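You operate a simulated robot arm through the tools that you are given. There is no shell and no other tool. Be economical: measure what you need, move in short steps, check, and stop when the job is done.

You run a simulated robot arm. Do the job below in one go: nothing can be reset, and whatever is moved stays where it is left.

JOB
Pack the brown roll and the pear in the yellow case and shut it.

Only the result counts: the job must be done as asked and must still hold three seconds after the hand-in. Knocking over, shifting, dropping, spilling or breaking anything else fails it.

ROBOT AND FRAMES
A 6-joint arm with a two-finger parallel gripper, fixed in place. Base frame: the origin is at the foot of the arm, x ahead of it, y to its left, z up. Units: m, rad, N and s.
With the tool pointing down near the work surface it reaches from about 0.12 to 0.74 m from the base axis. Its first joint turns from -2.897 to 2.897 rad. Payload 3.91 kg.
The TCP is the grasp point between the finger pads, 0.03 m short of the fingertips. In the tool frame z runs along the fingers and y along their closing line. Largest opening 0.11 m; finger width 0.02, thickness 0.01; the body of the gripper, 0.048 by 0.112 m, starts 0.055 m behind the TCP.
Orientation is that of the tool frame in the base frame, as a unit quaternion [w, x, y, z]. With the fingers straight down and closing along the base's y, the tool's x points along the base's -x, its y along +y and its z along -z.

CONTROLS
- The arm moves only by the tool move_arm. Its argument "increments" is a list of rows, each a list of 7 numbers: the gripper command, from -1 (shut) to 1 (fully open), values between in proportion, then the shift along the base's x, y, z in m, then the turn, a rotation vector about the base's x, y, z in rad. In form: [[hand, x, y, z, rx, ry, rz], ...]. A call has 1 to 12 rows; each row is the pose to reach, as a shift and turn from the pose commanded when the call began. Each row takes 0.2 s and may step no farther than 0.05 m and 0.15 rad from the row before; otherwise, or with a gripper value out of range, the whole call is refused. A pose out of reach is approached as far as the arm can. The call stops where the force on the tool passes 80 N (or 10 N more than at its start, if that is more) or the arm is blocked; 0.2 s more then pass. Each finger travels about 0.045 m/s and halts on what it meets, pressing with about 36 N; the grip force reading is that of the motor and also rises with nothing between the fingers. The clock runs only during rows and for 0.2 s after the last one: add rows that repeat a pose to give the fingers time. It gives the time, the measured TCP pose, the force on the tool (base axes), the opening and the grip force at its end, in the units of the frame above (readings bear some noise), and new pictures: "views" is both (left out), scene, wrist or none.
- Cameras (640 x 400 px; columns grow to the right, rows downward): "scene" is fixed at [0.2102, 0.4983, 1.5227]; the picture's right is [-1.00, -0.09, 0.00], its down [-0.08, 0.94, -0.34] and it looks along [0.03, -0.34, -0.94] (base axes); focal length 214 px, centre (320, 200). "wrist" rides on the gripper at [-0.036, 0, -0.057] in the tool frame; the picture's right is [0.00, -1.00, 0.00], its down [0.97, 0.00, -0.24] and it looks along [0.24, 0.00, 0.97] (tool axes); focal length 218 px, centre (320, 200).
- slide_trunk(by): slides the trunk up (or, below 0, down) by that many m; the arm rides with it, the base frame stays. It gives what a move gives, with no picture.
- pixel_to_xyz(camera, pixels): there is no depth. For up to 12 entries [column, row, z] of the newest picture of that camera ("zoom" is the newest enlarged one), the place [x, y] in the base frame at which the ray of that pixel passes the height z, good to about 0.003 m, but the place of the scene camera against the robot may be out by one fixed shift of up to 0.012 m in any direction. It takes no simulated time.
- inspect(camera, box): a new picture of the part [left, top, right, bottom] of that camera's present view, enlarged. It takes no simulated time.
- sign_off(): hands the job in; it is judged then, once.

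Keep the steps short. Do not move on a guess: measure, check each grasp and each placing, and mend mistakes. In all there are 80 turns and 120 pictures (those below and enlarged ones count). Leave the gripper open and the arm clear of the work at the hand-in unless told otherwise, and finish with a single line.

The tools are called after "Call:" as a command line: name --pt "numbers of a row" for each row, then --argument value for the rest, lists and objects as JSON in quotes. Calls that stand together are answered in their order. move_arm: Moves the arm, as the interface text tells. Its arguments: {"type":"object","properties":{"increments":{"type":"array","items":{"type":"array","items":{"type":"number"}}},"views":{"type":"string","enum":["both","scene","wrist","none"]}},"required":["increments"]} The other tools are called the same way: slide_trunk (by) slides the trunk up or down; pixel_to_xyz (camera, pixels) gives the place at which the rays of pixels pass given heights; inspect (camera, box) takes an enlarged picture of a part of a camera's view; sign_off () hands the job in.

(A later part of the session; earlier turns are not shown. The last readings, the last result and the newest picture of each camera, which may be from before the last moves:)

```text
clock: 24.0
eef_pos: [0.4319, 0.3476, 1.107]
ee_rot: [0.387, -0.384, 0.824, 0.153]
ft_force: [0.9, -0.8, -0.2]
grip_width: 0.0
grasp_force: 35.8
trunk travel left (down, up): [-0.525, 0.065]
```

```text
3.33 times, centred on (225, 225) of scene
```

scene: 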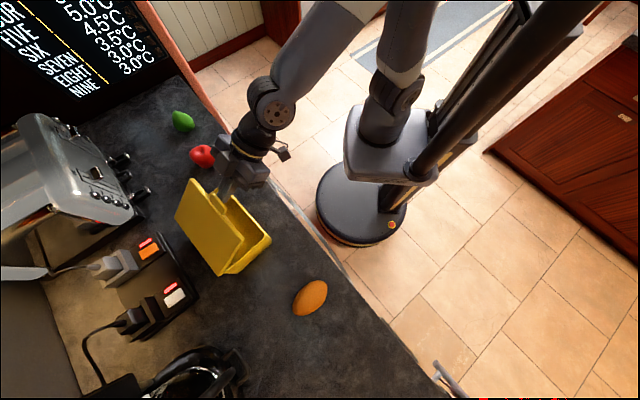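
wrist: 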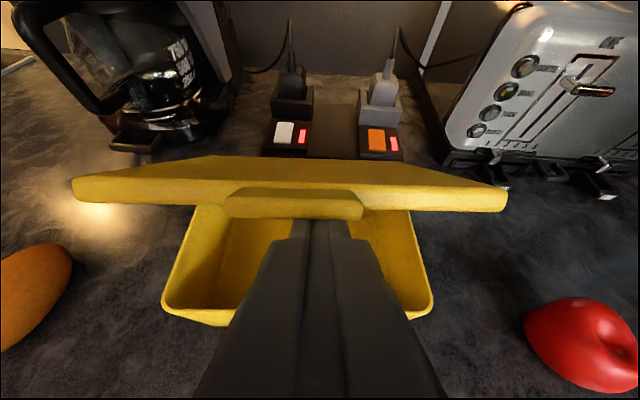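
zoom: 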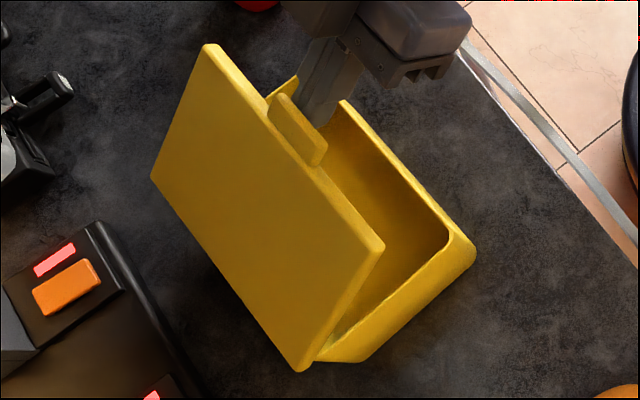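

Yaw is square again and the lid rides on the tips at about 45°. I continue the arc in small steps toward 60°.

Call:
move_arm --pt "-1 0.008 0.0084 0.0065 -0.033 0.031 0" --pt "-1 0.0159 0.0167 0.0125 -0.065 0.062 0" --pt "-1 0.0229 0.0241 0.0185 -0.12 0.113 0" --pt "-1 0.0299 0.0315 0.0235 -0.174 0.165 0" --pt "-1 0.0299 0.0315 0.0235 -0.174 0.165 0"

Call:
inspect --camera "scene" --box '[165, 165, 285, 285]'

```text
clock: 25.2
eef_pos: [0.4629, 0.3793, 1.129]
ee_rot: [0.283, -0.402, 0.864, 0.111]
ft_force: [-1.1, -0.9, 2.0]
grip_width: 0.0
grasp_force: 36.4
trunk travel left (down, up): [-0.525, 0.065]
```

scene: 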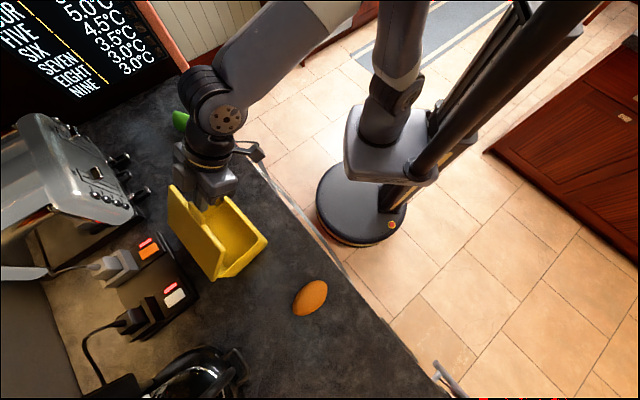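
wrist: 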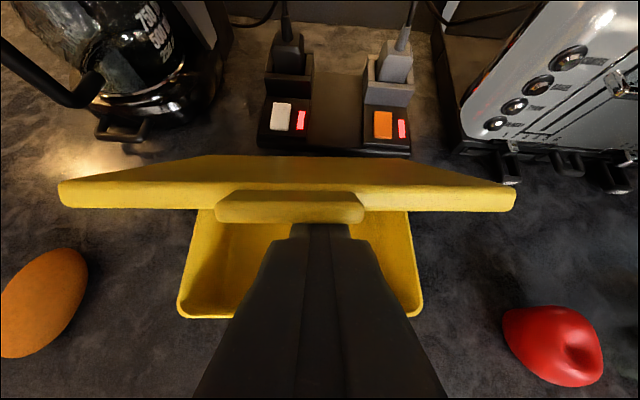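

```text
3.33 times, centred on (225, 225) of scene
```

zoom: 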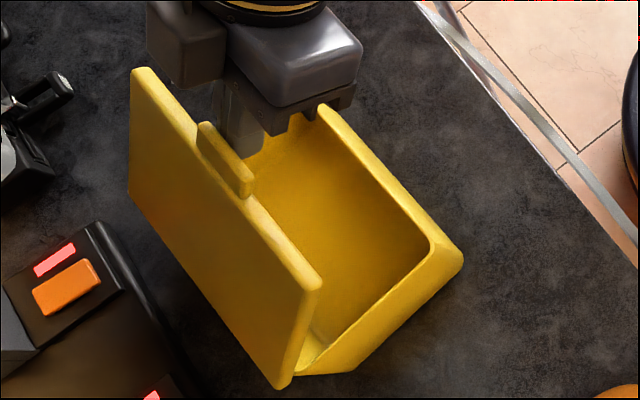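

Lid is at about 65°. The case slid a little more, so I check how far the power strip is behind it.

Call:
pixel_to_xyz --camera "zoom" --pixels '[[98, 222, 0.94], [200, 380, 0.94], [120, 235, 0.92], [463, 268, 0.92], [350, 372, 0.92], [280, 388, 1.005], [130, 195, 1.005], [440, 238, 1.005]]'

Call:
pixel_to_xyz --camera "wrist" --pixels '[[258, 148, 0.94], [411, 157, 0.94], [180, 318, 1.005], [422, 316, 1.005]]'

```text
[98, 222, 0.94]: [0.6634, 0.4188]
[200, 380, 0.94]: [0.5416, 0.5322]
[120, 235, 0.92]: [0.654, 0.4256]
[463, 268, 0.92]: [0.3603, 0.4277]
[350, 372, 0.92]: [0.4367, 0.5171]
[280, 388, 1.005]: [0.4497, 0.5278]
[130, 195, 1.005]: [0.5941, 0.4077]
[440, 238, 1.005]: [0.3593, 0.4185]
```

```text
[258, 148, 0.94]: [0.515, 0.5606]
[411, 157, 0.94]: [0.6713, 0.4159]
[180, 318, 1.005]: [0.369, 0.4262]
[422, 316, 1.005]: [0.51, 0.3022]
```

The strip front is at u≈0.76 and the hinge at about 0.69, so there are 7 cm of room. I push the lid on to nearly upright.

Call:
move_arm --pt "-1 0.0098 0.0103 0.008 -0.053 0.05 0" --pt "-1 0.0195 0.0205 0.0151 -0.1066 0.101 0" --pt "-1 0.0271 0.0285 0.0188 -0.161 0.1525 0" --pt "-1 0.0347 0.0365 0.0218 -0.215 0.204 0" --pt "-1 0.0421 0.0444 0.0234 -0.2585 0.2455 0" --pt "-1 0.0496 0.0523 0.0246 -0.302 0.287 0" --pt "-1 0.0496 0.0523 0.0246 -0.302 0.287 0"

Call:
inspect --camera "scene" --box '[165, 165, 285, 285]'

```text
clock: 26.8
eef_pos: [0.5126, 0.4309, 1.1531]
ee_rot: [0.093, -0.42, 0.902, 0.036]
ft_force: [0.9, 0.2, -0.5]
grip_width: 0.0002
grasp_force: 35.8
trunk travel left (down, up): [-0.525, 0.065]
```

scene: 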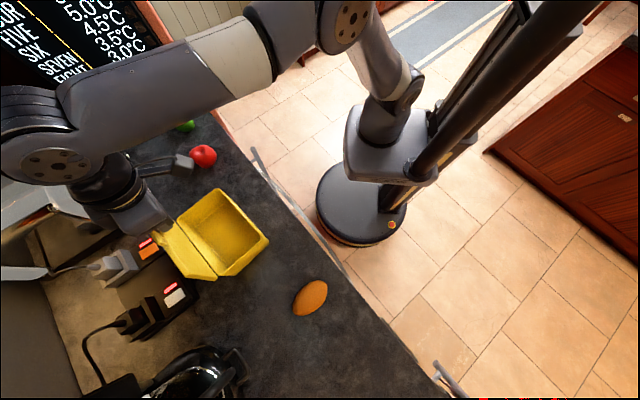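
wrist: 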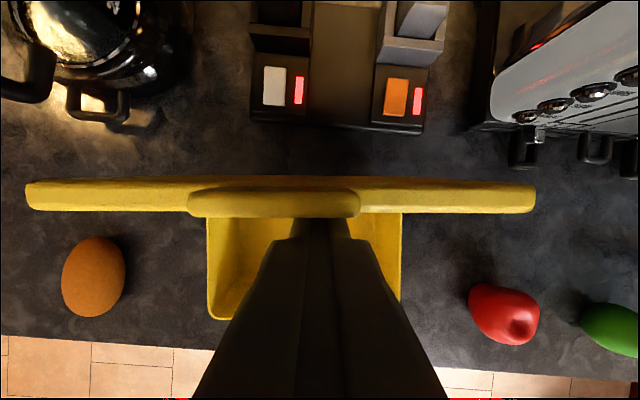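

```text
3.33 times, centred on (225, 225) of scene
```

zoom: 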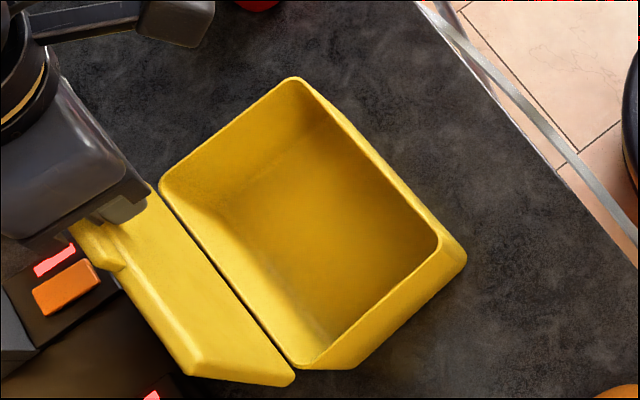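

The lid is nearly upright and the base held still. I push 2 cm further, gently, to take it just past vertical.

Call:
move_arm --pt "-1 0.005 0.0052 0.0 -0.025 0.024 0" --pt "-1 0.0096 0.0102 0.0 -0.05 0.048 0" --pt "-1 0.0145 0.0152 -0.0006 -0.072 0.069 0" --pt "-1 0.0145 0.0152 -0.0006 -0.072 0.069 0"

Call:
inspect --camera "scene" --box '[165, 165, 285, 285]'

```text
clock: 27.8
eef_pos: [0.5267, 0.4466, 1.1527]
ee_rot: [0.047, -0.422, 0.905, 0.018]
ft_force: [0.2, -0.4, 0.1]
grip_width: 0.0
grasp_force: 36.3
trunk travel left (down, up): [-0.525, 0.065]
```

scene: 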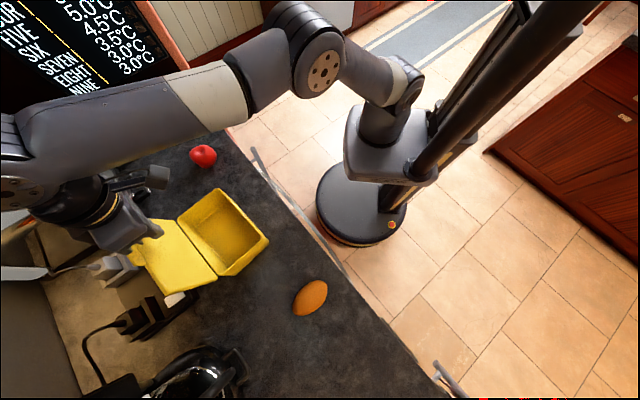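
wrist: 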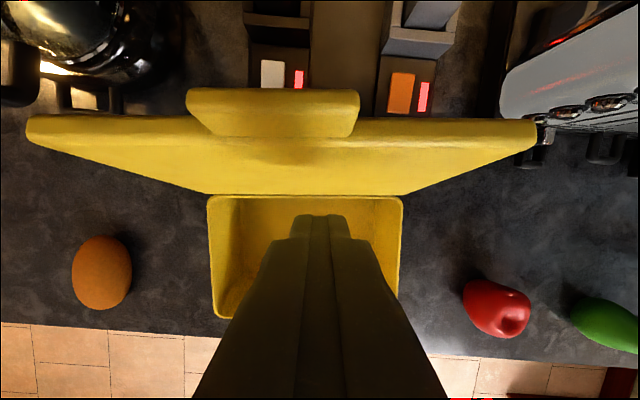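

```text
3.33 times, centred on (225, 225) of scene
```

zoom: 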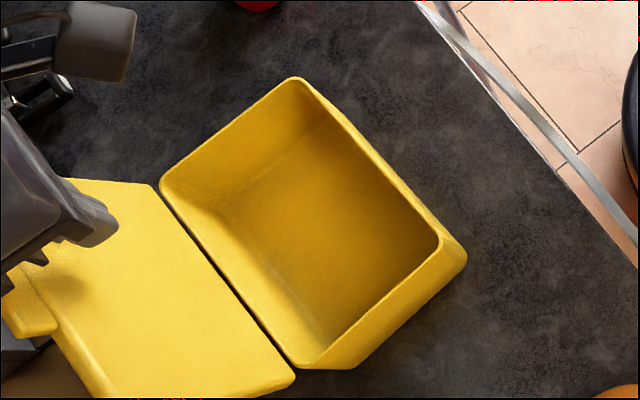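

The lid has tipped past vertical and leans back on its own. I raise the hand straight up and pull back to look.

Call:
move_arm --pt "-1 0 0 0.03 0 0 0" --pt "-1 -0.01 -0.01 0.07 0 0 0" --pt "-1 -0.04 -0.035 0.1 0 0 0" --pt "-1 -0.07 -0.06 0.1 -0.03 0.028 0" --pt "-1 -0.1 -0.085 0.1 -0.03 0.028 0" --pt "-1 -0.125 -0.1 0.1 -0.03 0.028 0" --pt "-1 -0.125 -0.1 0.1 -0.03 0.028 0"

```text
clock: 29.4
eef_pos: [0.4009, 0.3463, 1.2534]
ee_rot: [0.029, -0.422, 0.906, 0.011]
ft_force: [-0.3, 0.0, -0.4]
grip_width: 0.0
grasp_force: 35.6
trunk travel left (down, up): [-0.525, 0.065]
```

scene: 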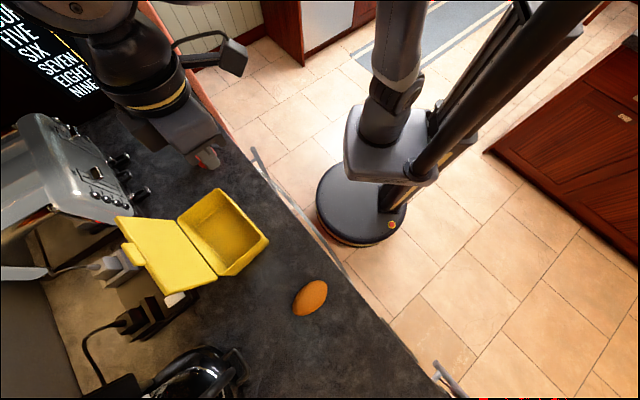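
wrist: 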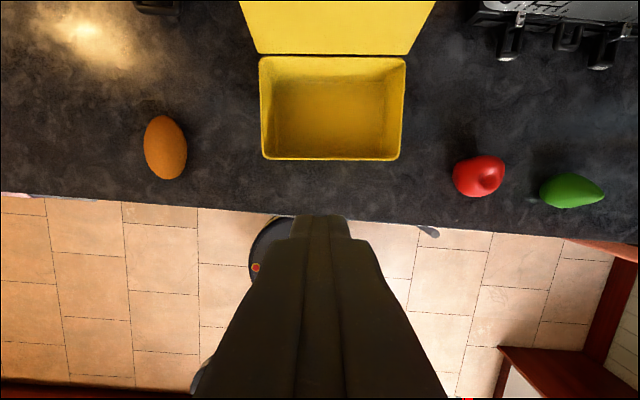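

The case stands open. Next I measure the roll, pear and case rim from this view.

Call:
inspect --camera "wrist" --box '[130, 40, 430, 200]'

Call:
pixel_to_xyz --camera "wrist" --pixels '[[260, 57, 1.005], [406, 57, 1.005], [400, 160, 1.005], [263, 160, 1.005], [160, 116, 0.945], [173, 180, 0.945], [144, 150, 0.945], [187, 146, 0.945], [540, 190, 0.945], [605, 195, 0.945], [572, 174, 0.945], [570, 208, 0.945]]'

```text
2.13 times, centred on (280, 120) of wrist
```

zoom: 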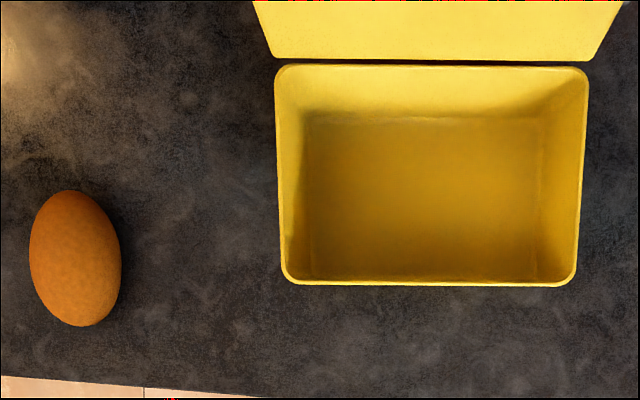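

```text
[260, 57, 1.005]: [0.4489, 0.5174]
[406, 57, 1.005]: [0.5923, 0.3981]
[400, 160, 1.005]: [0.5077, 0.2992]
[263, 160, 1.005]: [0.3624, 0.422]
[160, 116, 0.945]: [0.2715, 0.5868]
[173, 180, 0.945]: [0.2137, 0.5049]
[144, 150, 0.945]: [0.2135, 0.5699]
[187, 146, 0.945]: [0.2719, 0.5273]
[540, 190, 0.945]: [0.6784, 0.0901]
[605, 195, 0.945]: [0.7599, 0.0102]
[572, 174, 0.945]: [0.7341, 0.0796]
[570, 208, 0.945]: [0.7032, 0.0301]
```

The roll is about 0.10 × 0.07 m at (0.243, 0.546), long axis near 55°. The case interior is about 0.175 × 0.118 m, so roll and pear fit side by side. I open the hand, level it and go above the roll.

Call:
move_arm --pt "-1 -0.025 0.032 0.0 -0.015 0.014 0.02" --pt "0 -0.05 0.064 0.0 -0.03 0.028 0.04" --pt "1 -0.075 0.095 0.0 -0.044 0.043 0.06" --pt "1 -0.1 0.127 0.0 -0.044 0.043 0.08" --pt "1 -0.125 0.159 -0.01 -0.044 0.043 0.08" --pt "1 -0.145 0.185 -0.04 -0.044 0.043 0.08" --pt "1 -0.158 0.2 -0.08 -0.044 0.043 0.08" --pt "1 -0.158 0.2 -0.12 -0.044 0.043 0.08" --pt "1 -0.158 0.2 -0.13 -0.044 0.043 0.08" --pt "1 -0.158 0.2 -0.13 -0.044 0.043 0.08"

```text
clock: 31.6
eef_pos: [0.243, 0.547, 1.1212]
ee_rot: [0.0, -0.458, 0.889, 0.001]
ft_force: [-0.3, 0.8, 1.1]
grip_width: 0.1099
grasp_force: 0.1
trunk travel left (down, up): [-0.525, 0.065]
```

scene: 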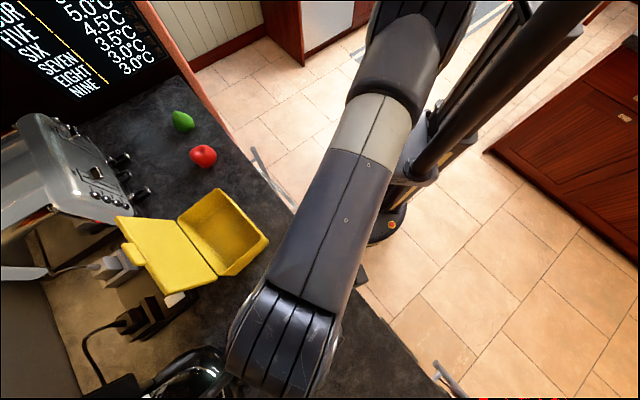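
wrist: 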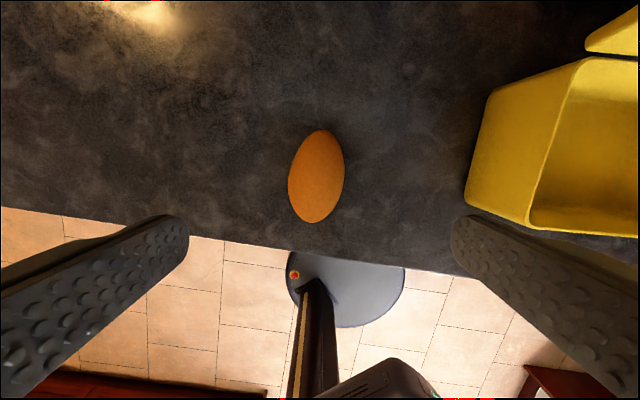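

The roll sits centred between the fingers, tilted slightly in the picture. I get its exact centre.

Call:
pixel_to_xyz --camera "wrist" --pixels '[[322, 130, 0.95], [308, 222, 0.95], [288, 182, 0.95], [344, 170, 0.95], [316, 176, 0.95], [316, 176, 0.97]]'

```text
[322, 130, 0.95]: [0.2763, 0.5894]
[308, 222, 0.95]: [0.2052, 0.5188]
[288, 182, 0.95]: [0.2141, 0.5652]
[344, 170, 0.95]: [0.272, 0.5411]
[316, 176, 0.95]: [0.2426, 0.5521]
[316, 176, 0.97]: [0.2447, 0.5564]
```

Centre is (0.242, 0.5535), width 0.063, axis near 45°. I turn to match, descend to z≈0.958 and close.

Call:
move_arm --pt "1 -0.001 0.0065 -0.03 0 0 -0.07" --pt "1 -0.001 0.0065 -0.07 0 0 -0.14" --pt "1 -0.001 0.0065 -0.11 0 0 -0.14" --pt "1 -0.001 0.0065 -0.14 0 0 -0.14" --pt "1 -0.001 0.0065 -0.163 0 0 -0.14" --pt "1 -0.001 0.0065 -0.163 0 0 -0.14" --pt "-1 -0.001 0.0065 -0.163 0 0 -0.14" --pt "-1 -0.001 0.0065 -0.163 0 0 -0.14" --pt "-1 -0.001 0.0065 -0.163 0 0 -0.14" --pt "-1 -0.001 0.0065 -0.163 0 0 -0.14"

```text
clock: 33.8
eef_pos: [0.2421, 0.5533, 0.9606]
ee_rot: [-0.001, -0.395, 0.919, 0.002]
ft_force: [-0.3, 0.2, 0.3]
grip_width: 0.0602
grasp_force: 36.0
trunk travel left (down, up): [-0.525, 0.065]
```

scene: 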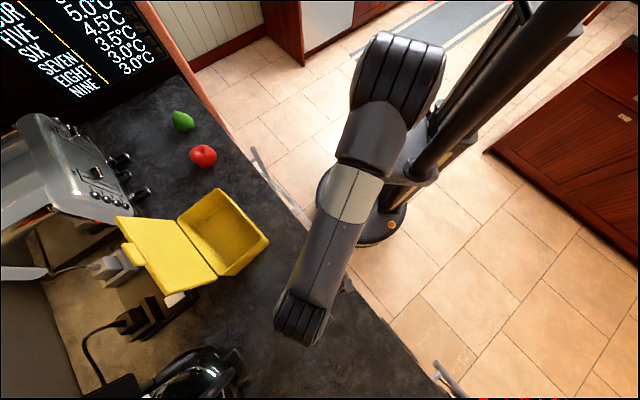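
wrist: 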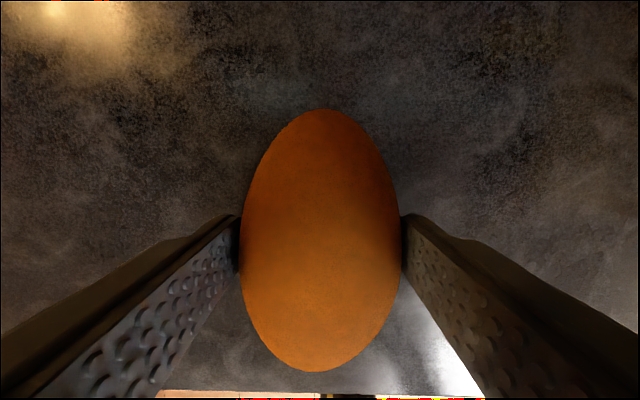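

The roll is held (0.060 m). I lift it and carry it above the left half of the case, then re-measure the rim.

Call:
move_arm --pt "-1 0 0 0.04 0 0 0" --pt "-1 0 0 0.085 0 0 0" --pt "-1 0 0 0.13 0 0 0.0" --pt "-1 0.01 -0.01 0.17 0 0 0.0" --pt "-1 0.05 -0.03 0.19 0 0 0.02" --pt "-1 0.09 -0.055 0.19 0 0 0.04" --pt "-1 0.13 -0.08 0.19 0 0 0.06" --pt "-1 0.17 -0.1 0.19 0 0 0.06" --pt "-1 0.2 -0.12 0.19 0 0 0.06" --pt "-1 0.21 -0.122 0.19 0 0 0.06" --pt "-1 0.21 -0.122 0.19 0 0 0.06"

```text
clock: 36.2
eef_pos: [0.4523, 0.4298, 1.15]
ee_rot: [-0.001, -0.423, 0.906, 0.001]
ft_force: [-0.2, -0.8, -1.1]
grip_width: 0.0605
grasp_force: 35.5
trunk travel left (down, up): [-0.525, 0.065]
```

scene: 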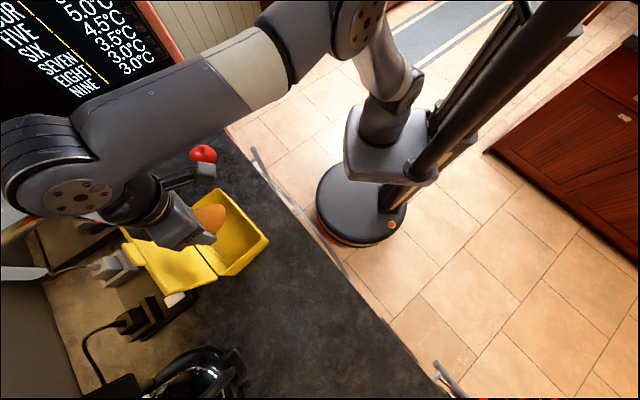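
wrist: 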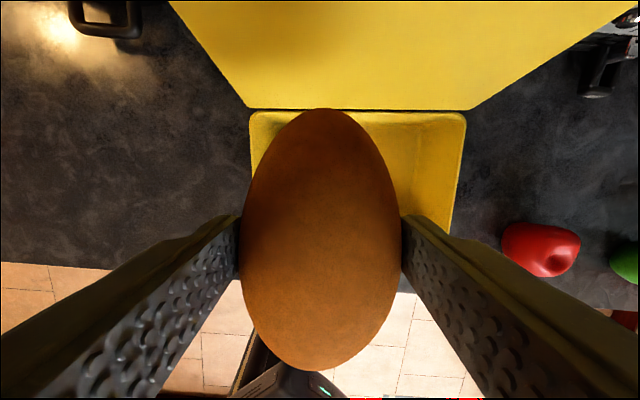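

I check the rim's back corners against the hand position.

Call:
pixel_to_xyz --camera "wrist" --pixels '[[250, 112, 1.005], [466, 112, 1.005], [452, 230, 1.005]]'

Call:
inspect --camera "scene" --box '[110, 165, 290, 305]'

```text
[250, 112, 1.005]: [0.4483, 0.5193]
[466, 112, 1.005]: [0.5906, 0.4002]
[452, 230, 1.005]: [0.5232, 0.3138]
```

```text
2.86 times, centred on (200, 235) of scene
```

zoom: 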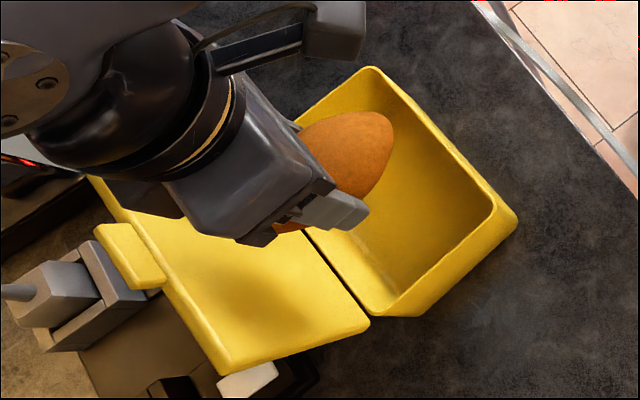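

The case centre is at (0.479, 0.4115), yaw 50°. I lower the roll at (0.453, 0.433) to just above the floor, slowly.

Call:
move_arm --pt "-1 0.0006 0.0035 -0.04 0 0 0" --pt "-1 0.0006 0.0035 -0.08 0 0 0" --pt "-1 0.0006 0.0035 -0.12 0 0 0" --pt "-1 0.0006 0.0035 -0.15 0 0 0" --pt "-1 0.0006 0.0035 -0.17 0 0 0" --pt "-1 0.0006 0.0035 -0.178 0 0 0" --pt "-1 0.0006 0.0035 -0.182 0 0 0"

Call:
inspect --camera "scene" --box '[110, 165, 290, 305]'

```text
clock: 37.8
eef_pos: [0.4538, 0.4336, 0.9673]
ee_rot: [0.0, -0.422, 0.907, 0.002]
ft_force: [0.2, 0.1, -1.3]
grip_width: 0.0602
grasp_force: 36.3
trunk travel left (down, up): [-0.525, 0.065]
```

scene: 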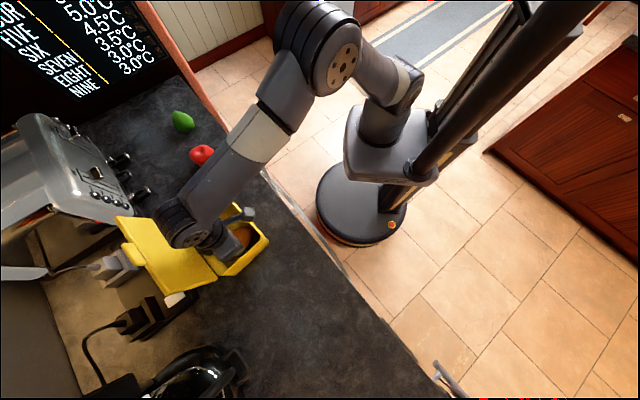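
wrist: 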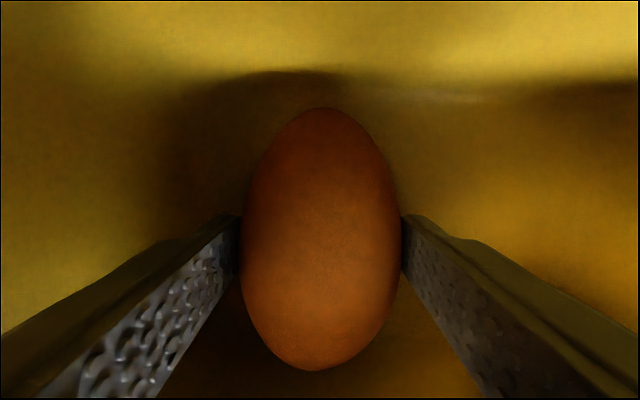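

```text
2.86 times, centred on (200, 235) of scene
```

zoom: 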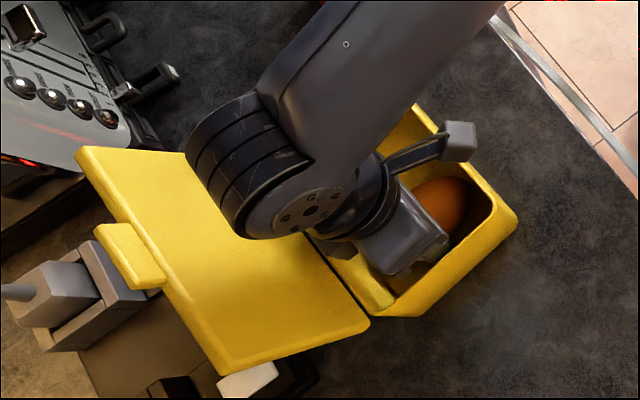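

The roll hangs a few mm above the case floor. I lower 3 mm more, open just enough to free it, and rise.

Call:
move_arm --pt "-1 0 0 -0.003 0 0 0" --pt "0.3 0 0 -0.003 0 0 0" --pt "0.3 0 0 -0.003 0 0 0" --pt "0.3 0 0 0.0 0 0 0" --pt "0.3 0 0 0.03 0 0 0" --pt "0.3 0 0 0.07 0 0 0" --pt "0.3 0 0 0.11 0 0 0" --pt "0.3 -0.02 -0.02 0.15 0 0 0" --pt "0.3 -0.04 -0.04 0.19 0 0 0" --pt "0.3 -0.05 -0.06 0.22 0 0 0" --pt "0.3 -0.05 -0.06 0.22 0 0 0"

```text
clock: 40.2
eef_pos: [0.4027, 0.3716, 1.1882]
ee_rot: [-0.001, -0.422, 0.907, 0.001]
ft_force: [-0.6, 0.5, 0.2]
grip_width: 0.0715
grasp_force: 0.1
trunk travel left (down, up): [-0.525, 0.065]
```

scene: 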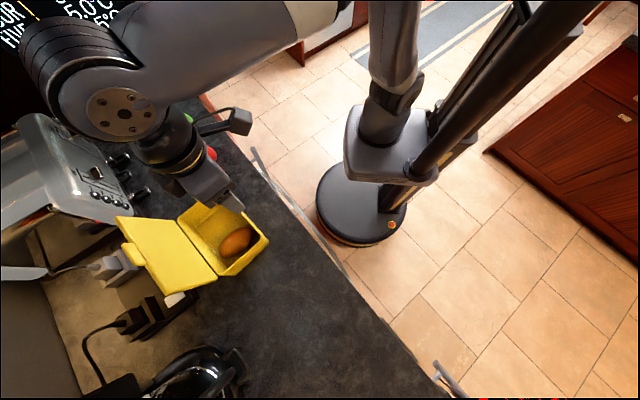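
wrist: 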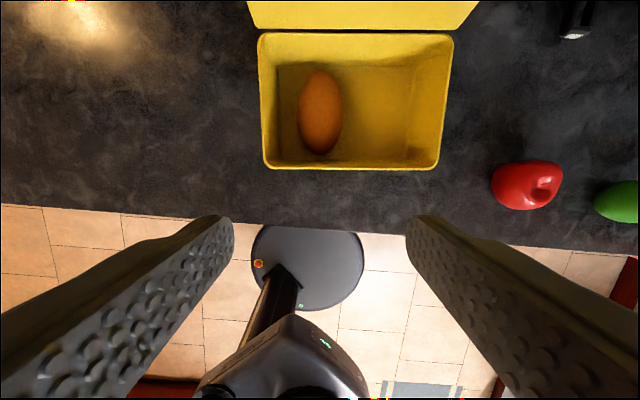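

The roll lies in the left half of the case. Next the pear: its long axis lies along the case's long direction, so I turn the hand 90° while moving high over to it.

Call:
move_arm --pt "0.6 0.0 -0.03 0.02 0 0 -0.14" --pt "1 0.01 -0.06 0.03 0 0 -0.28" --pt "1 0.03 -0.09 0.03 0 0 -0.42" --pt "1 0.05 -0.12 0.03 0 0 -0.56" --pt "1 0.08 -0.15 0.03 0 0 -0.7" --pt "1 0.11 -0.18 0.03 0 0 -0.84" --pt "1 0.14 -0.21 0.03 0 0 -0.98" --pt "1 0.17 -0.24 0.02 0 0 -1.12" --pt "1 0.2 -0.265 0.01 0 0 -1.26" --pt "1 0.225 -0.29 0.0 0 0 -1.4" --pt "1 0.247 -0.302 0.0 0 0 -1.54" --pt "1 0.247 -0.302 0.0 0 0 -1.57"

```text
clock: 42.8
eef_pos: [0.6517, 0.0715, 1.1873]
ee_rot: [0.001, 0.343, 0.939, 0.001]
ft_force: [0.3, -0.7, -0.1]
grip_width: 0.1099
grasp_force: 0.1
trunk travel left (down, up): [-0.525, 0.065]
```

scene: 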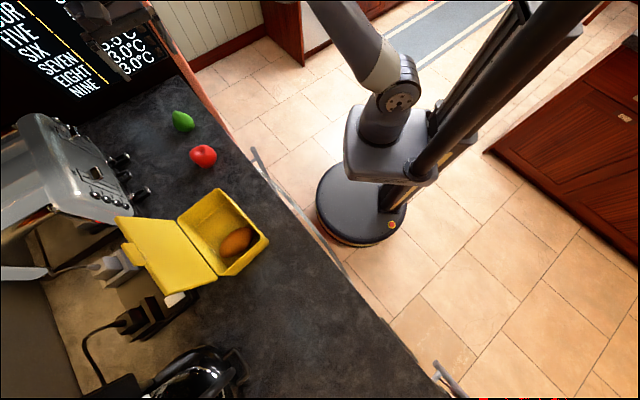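
wrist: 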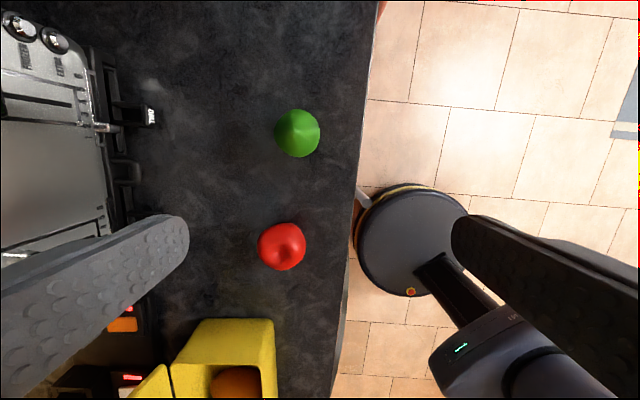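

From above the pear looks round: it stands upright with its tip up. I enlarge it to find its centre and height.

Call:
inspect --camera "wrist" --box '[250, 90, 350, 180]'

Call:
inspect --camera "scene" --box '[150, 90, 230, 180]'

```text
4.44 times, centred on (300, 135) of wrist
```

zoom: 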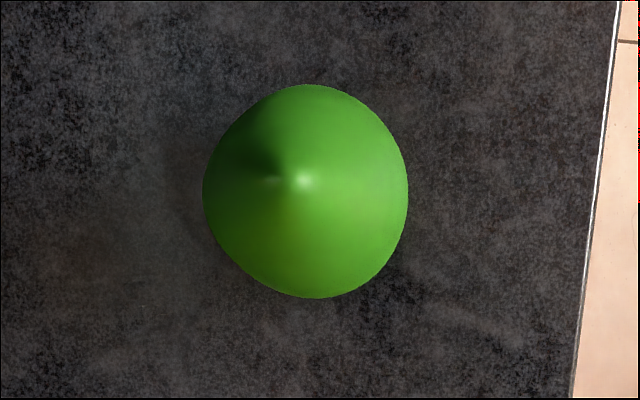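

```text
4.44 times, centred on (190, 135) of scene
```

zoom: 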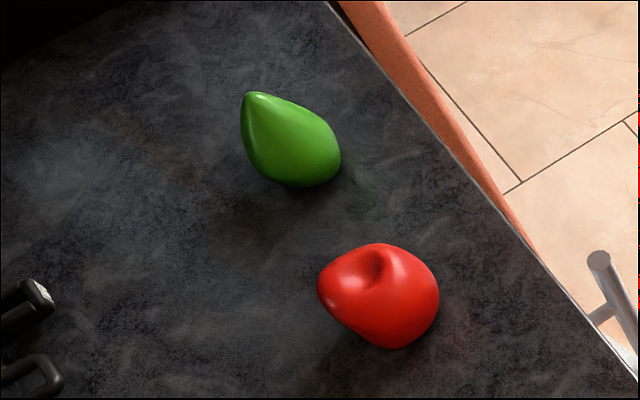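

I triangulate the tip and body between both cameras.

Call:
pixel_to_xyz --camera "wrist" --pixels '[[293.3, 130, 0.98], [293.3, 130, 1.0], [293.3, 130, 1.02], [296.7, 133, 0.945], [273.6, 133, 0.945], [319.8, 133, 0.945], [281, 246, 0.95]]'

Call:
pixel_to_xyz --camera "scene" --pixels '[[174.2, 110.9, 0.97], [174.2, 110.9, 0.98], [174.2, 110.9, 1.0], [174.2, 110.9, 1.02]]'

```text
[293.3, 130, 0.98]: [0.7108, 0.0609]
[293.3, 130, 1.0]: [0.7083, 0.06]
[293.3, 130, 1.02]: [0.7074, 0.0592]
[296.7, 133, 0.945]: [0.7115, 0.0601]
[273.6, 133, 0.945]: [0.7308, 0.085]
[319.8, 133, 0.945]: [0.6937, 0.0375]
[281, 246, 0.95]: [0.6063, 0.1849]
```

```text
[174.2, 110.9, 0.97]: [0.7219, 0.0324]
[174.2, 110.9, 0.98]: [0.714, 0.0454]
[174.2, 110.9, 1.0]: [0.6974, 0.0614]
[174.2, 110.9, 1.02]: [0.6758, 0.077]
```

The pear is about 0.07 m tall and 0.06 m wide, centre (0.7115, 0.060): it fits upright in the 0.08 m deep case. I go down over it to z≈1.03 first.

Call:
move_arm --pt "1 0.03 -0.006 -0.02 0 0 0" --pt "1 0.0598 -0.0115 -0.05 0 0 0" --pt "1 0.0598 -0.0115 -0.09 0 0 0" --pt "1 0.0598 -0.0115 -0.12 0 0 0" --pt "1 0.0598 -0.0115 -0.15 0 0 0" --pt "1 0.0598 -0.0115 -0.15 0 0 0"

```text
clock: 44.2
eef_pos: [0.7107, 0.0615, 1.0367]
ee_rot: [0.0, 0.342, 0.94, 0.001]
ft_force: [0.2, 0.4, 0.8]
grip_width: 0.1103
grasp_force: 0.0
out of reach, approached as far as the arm can: row 2
trunk travel left (down, up): [-0.525, 0.065]
```

scene: 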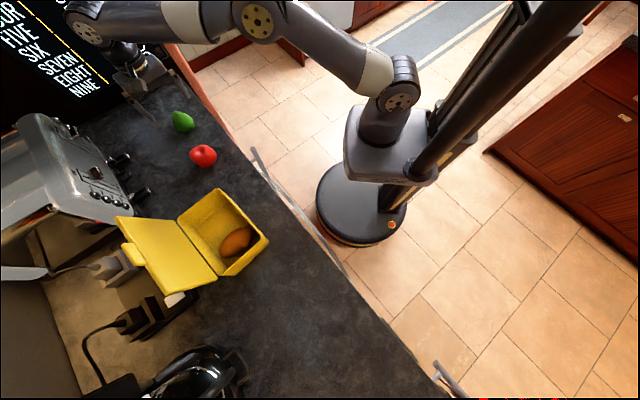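
wrist: 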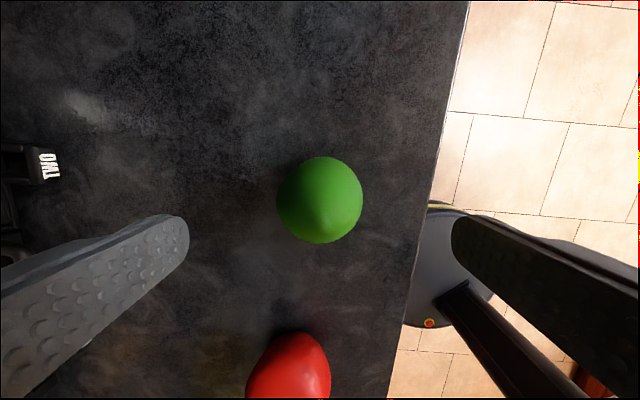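

The pear is centred at (320,199), exactly on the grasp line. I descend to z≈0.956 and close.

Call:
move_arm --pt "1 0 0 -0.03 0 0 0" --pt "1 0 0 -0.06 0 0 0" --pt "1 0 0 -0.081 0 0 0" --pt "1 0 0 -0.081 0 0 0" --pt "-1 0 0 -0.081 0 0 0" --pt "-1 0 0 -0.081 0 0 0" --pt "-1 0 0 -0.081 0 0 0" --pt "-1 0 0 -0.081 0 0 0"

```text
clock: 46.0
eef_pos: [0.7097, 0.0597, 0.9562]
ee_rot: [0.001, 0.342, 0.94, 0.001]
ft_force: [0.9, -0.2, -0.2]
grip_width: 0.0603
grasp_force: 36.0
trunk travel left (down, up): [-0.525, 0.065]
```

scene: 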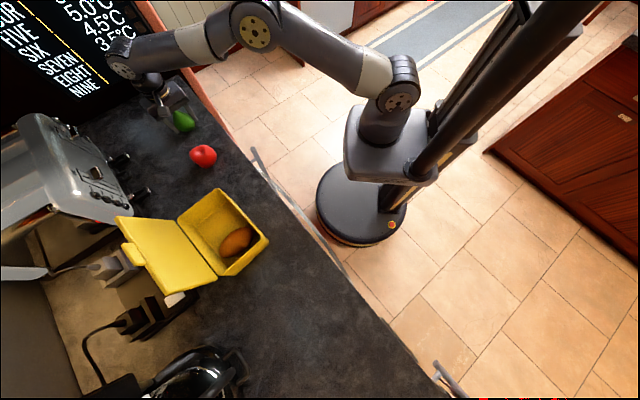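
wrist: 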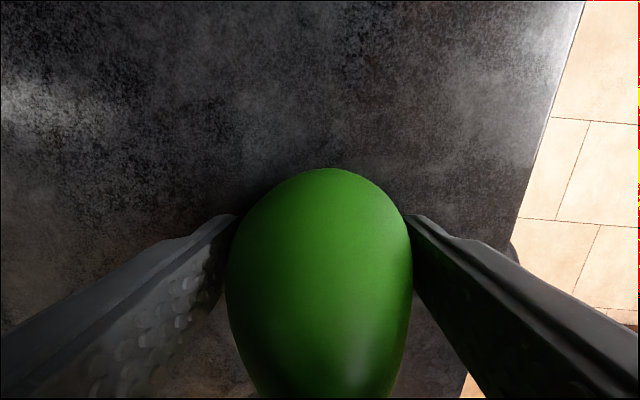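

Pear held (0.060 m). I lift it straight up first, then carry it over to the case.

Call:
move_arm --pt "-1 0 0 0.04 0 0 0" --pt "-1 0 0 0.085 0 0 0" --pt "-1 -0.01 0.01 0.13 0 0 0" --pt "-1 -0.03 0.04 0.16 0 0 0" --pt "-1 -0.055 0.08 0.175 0 0 0" --pt "-1 -0.08 0.12 0.18 0 0 0" --pt "-1 -0.105 0.16 0.18 0 0 0" --pt "-1 -0.13 0.2 0.18 0 0 0" --pt "-1 -0.155 0.24 0.18 0 0 0" --pt "-1 -0.18 0.28 0.18 0 0 0" --pt "-1 -0.2024 0.3202 0.18 0 0 0" --pt "-1 -0.2024 0.3202 0.18 0 0 0"

Call:
inspect --camera "scene" --box '[110, 165, 290, 305]'

```text
clock: 48.6
eef_pos: [0.5088, 0.382, 1.1357]
ee_rot: [0.002, 0.342, 0.94, 0.001]
ft_force: [0.3, 0.5, -1.7]
grip_width: 0.0605
grasp_force: 36.2
trunk travel left (down, up): [-0.525, 0.065]
```

scene: 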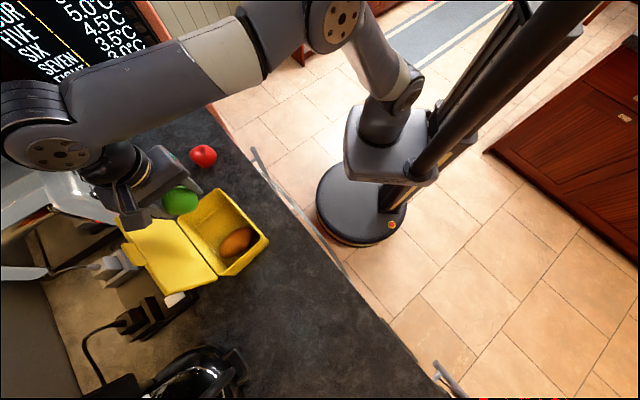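
wrist: 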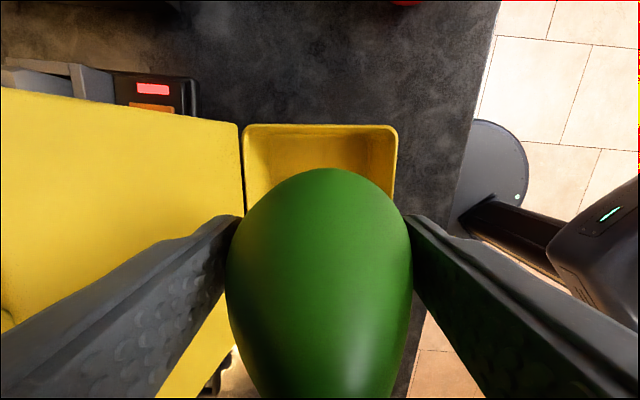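

```text
2.86 times, centred on (200, 235) of scene
```

zoom: 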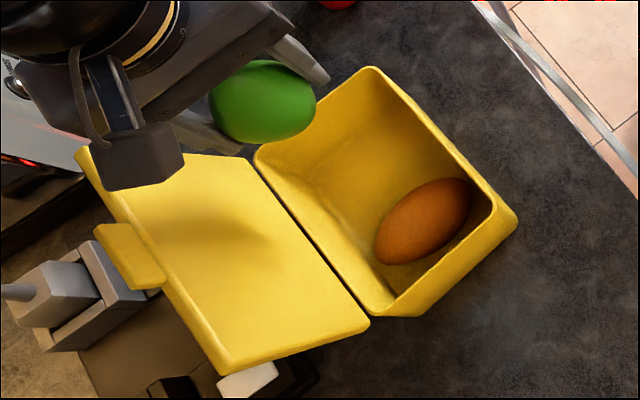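

I check the rim corners at (245,125) and (397,125) before lowering.

Call:
pixel_to_xyz --camera "wrist" --pixels '[[245, 125, 1.005], [397, 125, 1.005]]'

```text
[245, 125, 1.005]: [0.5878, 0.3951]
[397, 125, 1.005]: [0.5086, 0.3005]
```

Pear is 5 cm in from the right end wall and centred front to back. I lower it slowly to just above the floor.

Call:
move_arm --pt "-1 0 -0.004 -0.04 0 0 0" --pt "-1 0 -0.004 -0.08 0 0 0" --pt "-1 0 -0.004 -0.115 0 0 0" --pt "-1 0 -0.004 -0.14 0 0 0" --pt "-1 0 -0.004 -0.16 0 0 0" --pt "-1 0 -0.004 -0.17 0 0 0" --pt "-1 0 -0.004 -0.174 0 0 0"

Call:
inspect --camera "scene" --box '[110, 165, 290, 305]'

```text
clock: 50.2
eef_pos: [0.5071, 0.3766, 0.9621]
ee_rot: [0.001, 0.342, 0.94, 0.002]
ft_force: [0.6, -0.7, -1.6]
grip_width: 0.0602
grasp_force: 36.4
trunk travel left (down, up): [-0.525, 0.065]
```

scene: 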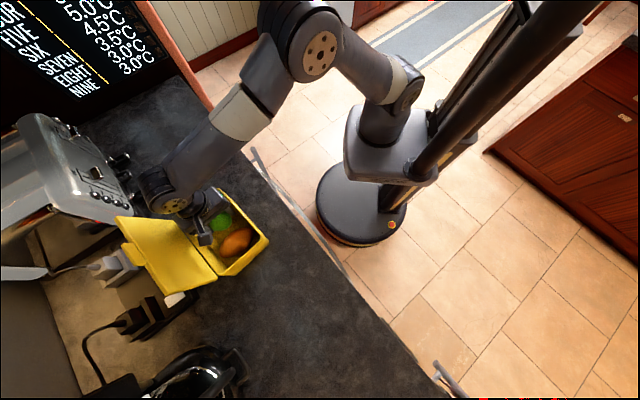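
wrist: 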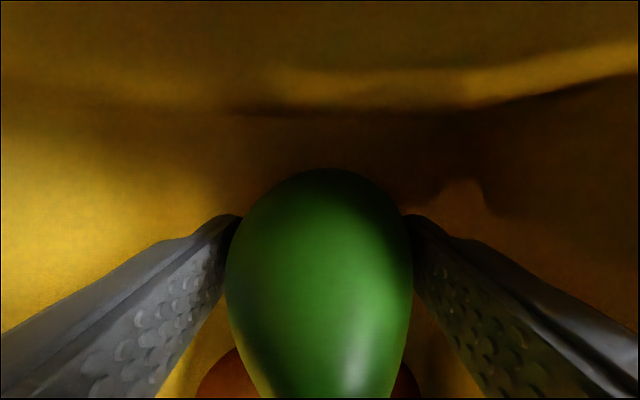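

```text
2.86 times, centred on (200, 235) of scene
```

zoom: 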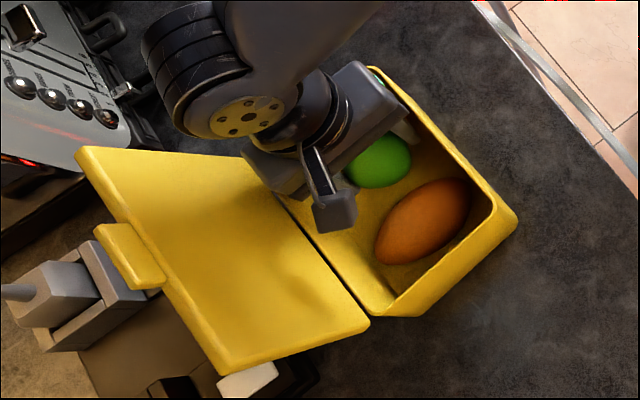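

Clear of the roll and walls. I lower 3 mm, open just enough, and rise straight up.

Call:
move_arm --pt "-1 0 0 -0.003 0 0 0" --pt "0.3 0 0 -0.003 0 0 0" --pt "0.3 0 0 -0.003 0 0 0" --pt "0.3 0 0 -0.003 0 0 0" --pt "0.3 0 0 0.03 0 0 0" --pt "0.3 0 0 0.07 0 0 0" --pt "0.3 0 0 0.11 0 0 0" --pt "0.3 -0.01 -0.02 0.15 0 0 0" --pt "0.3 -0.03 -0.05 0.18 0 0 0" --pt "0.3 -0.05 -0.08 0.2 0 0 0" --pt "0.3 -0.05 -0.08 0.2 0 0 0"

Call:
inspect --camera "scene" --box '[110, 165, 290, 305]'

```text
clock: 52.6
eef_pos: [0.4564, 0.2973, 1.1627]
ee_rot: [0.001, 0.342, 0.94, 0.001]
ft_force: [-0.2, 0.0, 0.3]
grip_width: 0.0713
grasp_force: 0.0
trunk travel left (down, up): [-0.525, 0.065]
```

scene: 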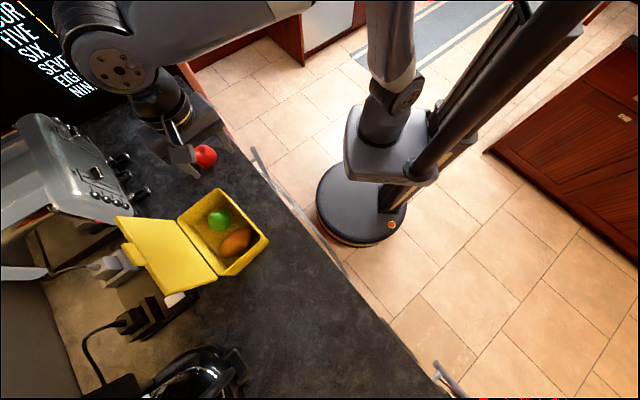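
wrist: 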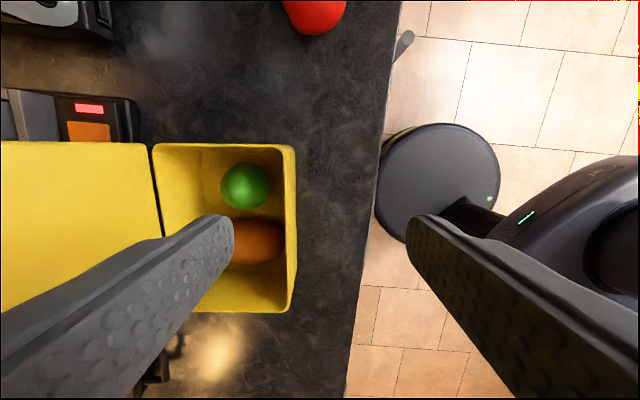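

```text
2.86 times, centred on (200, 235) of scene
```

zoom: 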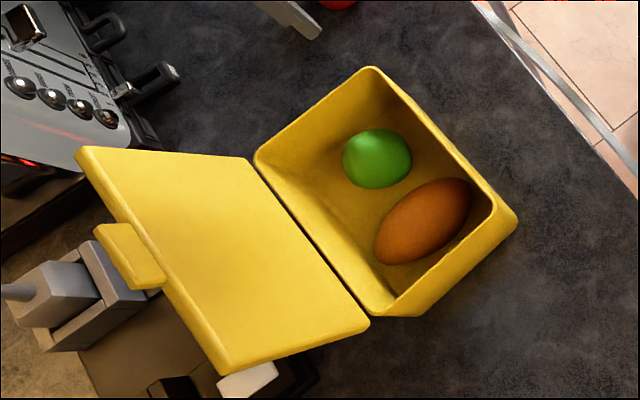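

Both items lie inside, below the rim. Now to shut the lid, which leans back at about 110°. I turn the hand back to the case yaw, close the fingers, and take a look at the lid top.

Call:
move_arm --pt "0.3 0.0 0.0 0.03 0 0 0.14" --pt "0 0.0 0.0 0.06 0 0 0.28" --pt "-1 0.0 0.0 0.09 0 0 0.42" --pt "-1 -0.01 0.01 0.1 0 0 0.56" --pt "-1 -0.01 0.02 0.1 0 0 0.7" --pt "-1 -0.01 0.03 0.1 0 0 0.84" --pt "-1 -0.01 0.04 0.1 0 0 0.98" --pt "-1 -0.01 0.05 0.1 0 0 1.12" --pt "-1 -0.01 0.06 0.1 0 0 1.26" --pt "-1 -0.01 0.07 0.1 0 0 1.4" --pt "-1 -0.01 0.08 0.1 0 0 1.54" --pt "-1 -0.01 0.08 0.1 0 0 1.57"

```text
clock: 55.2
eef_pos: [0.4479, 0.3765, 1.2629]
ee_rot: [-0.001, -0.423, 0.906, 0.002]
ft_force: [-0.2, 0.4, 1.0]
grip_width: 0.0002
grasp_force: 36.0
trunk travel left (down, up): [-0.525, 0.065]
```

scene: 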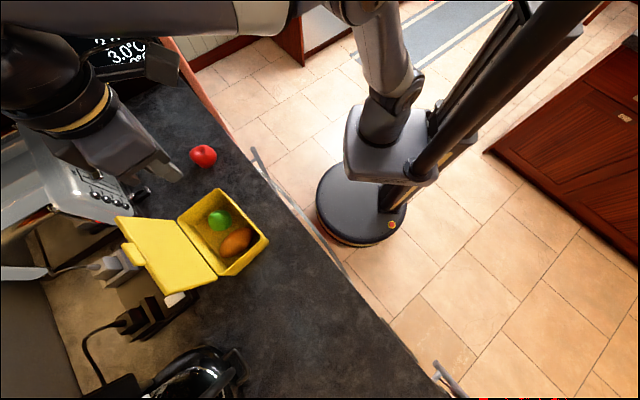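
wrist: 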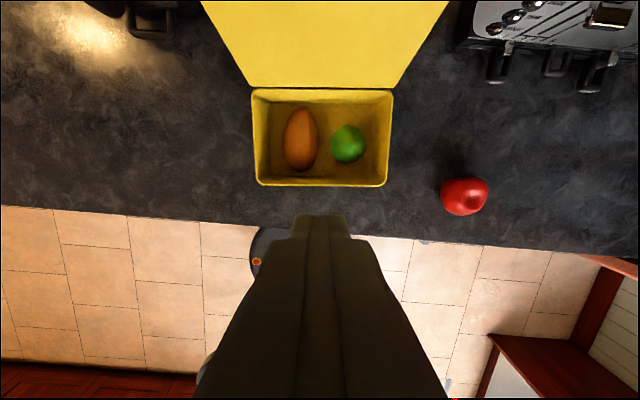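

The lid leans at about 105°, top edge near z 1.12 with the tab to about 1.14. I tilt the hand 0.5 rad and go over the lid's top to hover above and just behind the tab.

Call:
move_arm --pt "-1 0.019 0.022 0.0 0.096 -0.08 0" --pt "-1 0.038 0.045 0.0 0.192 -0.16 0" --pt "-1 0.057 0.067 0.0 0.288 -0.24 0" --pt "-1 0.076 0.09 0.0 0.3835 -0.321 0" --pt "-1 0.095 0.112 -0.01 0.3835 -0.321 0" --pt "-1 0.114 0.134 -0.028 0.3835 -0.321 0" --pt "-1 0.114 0.134 -0.028 0.3835 -0.321 0"

```text
clock: 56.8
eef_pos: [0.5608, 0.5104, 1.2352]
ee_rot: [0.225, -0.409, 0.878, 0.107]
ft_force: [-0.6, 0.5, -0.5]
grip_width: 0.0001
grasp_force: 36.4
trunk travel left (down, up): [-0.525, 0.065]
```

scene: 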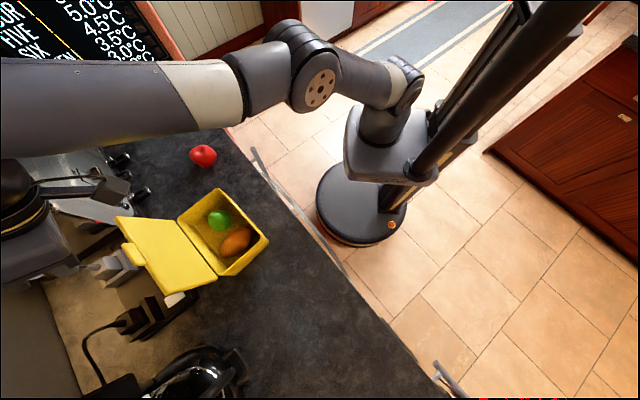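
wrist: 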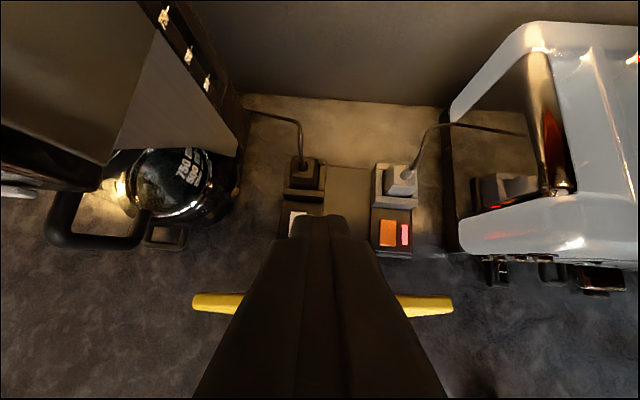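

The lid's top edge shows at rows 293–315, at about u 0.72–0.73, z≈1.13, and the tips are beyond it. I lower the fingers 77 mm behind the tab.

Call:
move_arm --pt "-1 0 0 -0.03 0 0 0" --pt "-1 0 0 -0.055 0 0 0" --pt "-1 0 0 -0.077 0 0 0" --pt "-1 0 0 -0.077 0 0 0"

Call:
inspect --camera "scene" --box '[50, 165, 290, 315]'

```text
clock: 57.8
eef_pos: [0.5619, 0.5101, 1.1578]
ee_rot: [0.224, -0.409, 0.878, 0.107]
ft_force: [-0.1, -0.4, -1.0]
grip_width: 0.0
grasp_force: 35.7
trunk travel left (down, up): [-0.525, 0.065]
```

scene: 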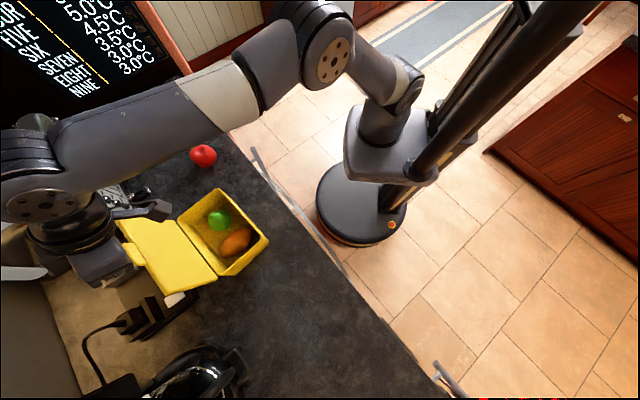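
wrist: 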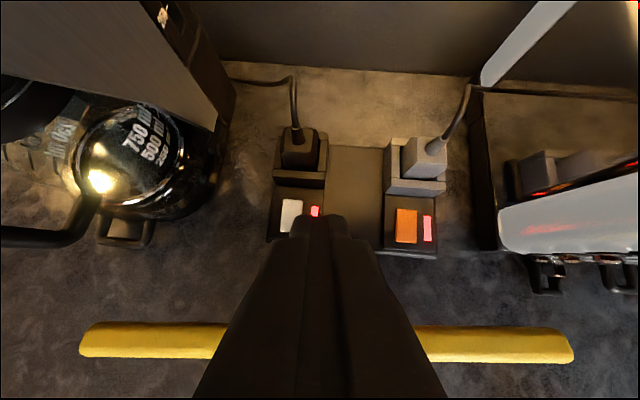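

```text
2.67 times, centred on (170, 240) of scene
```

zoom: 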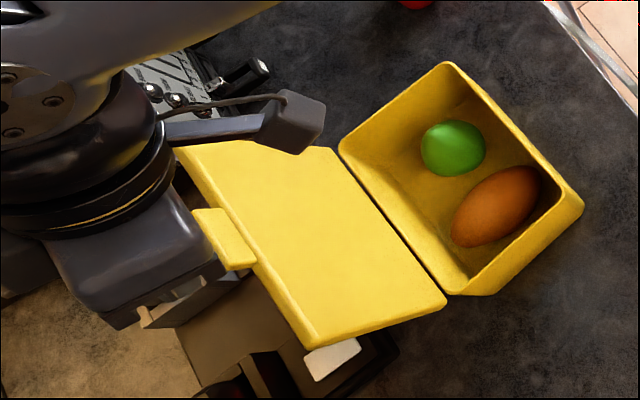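

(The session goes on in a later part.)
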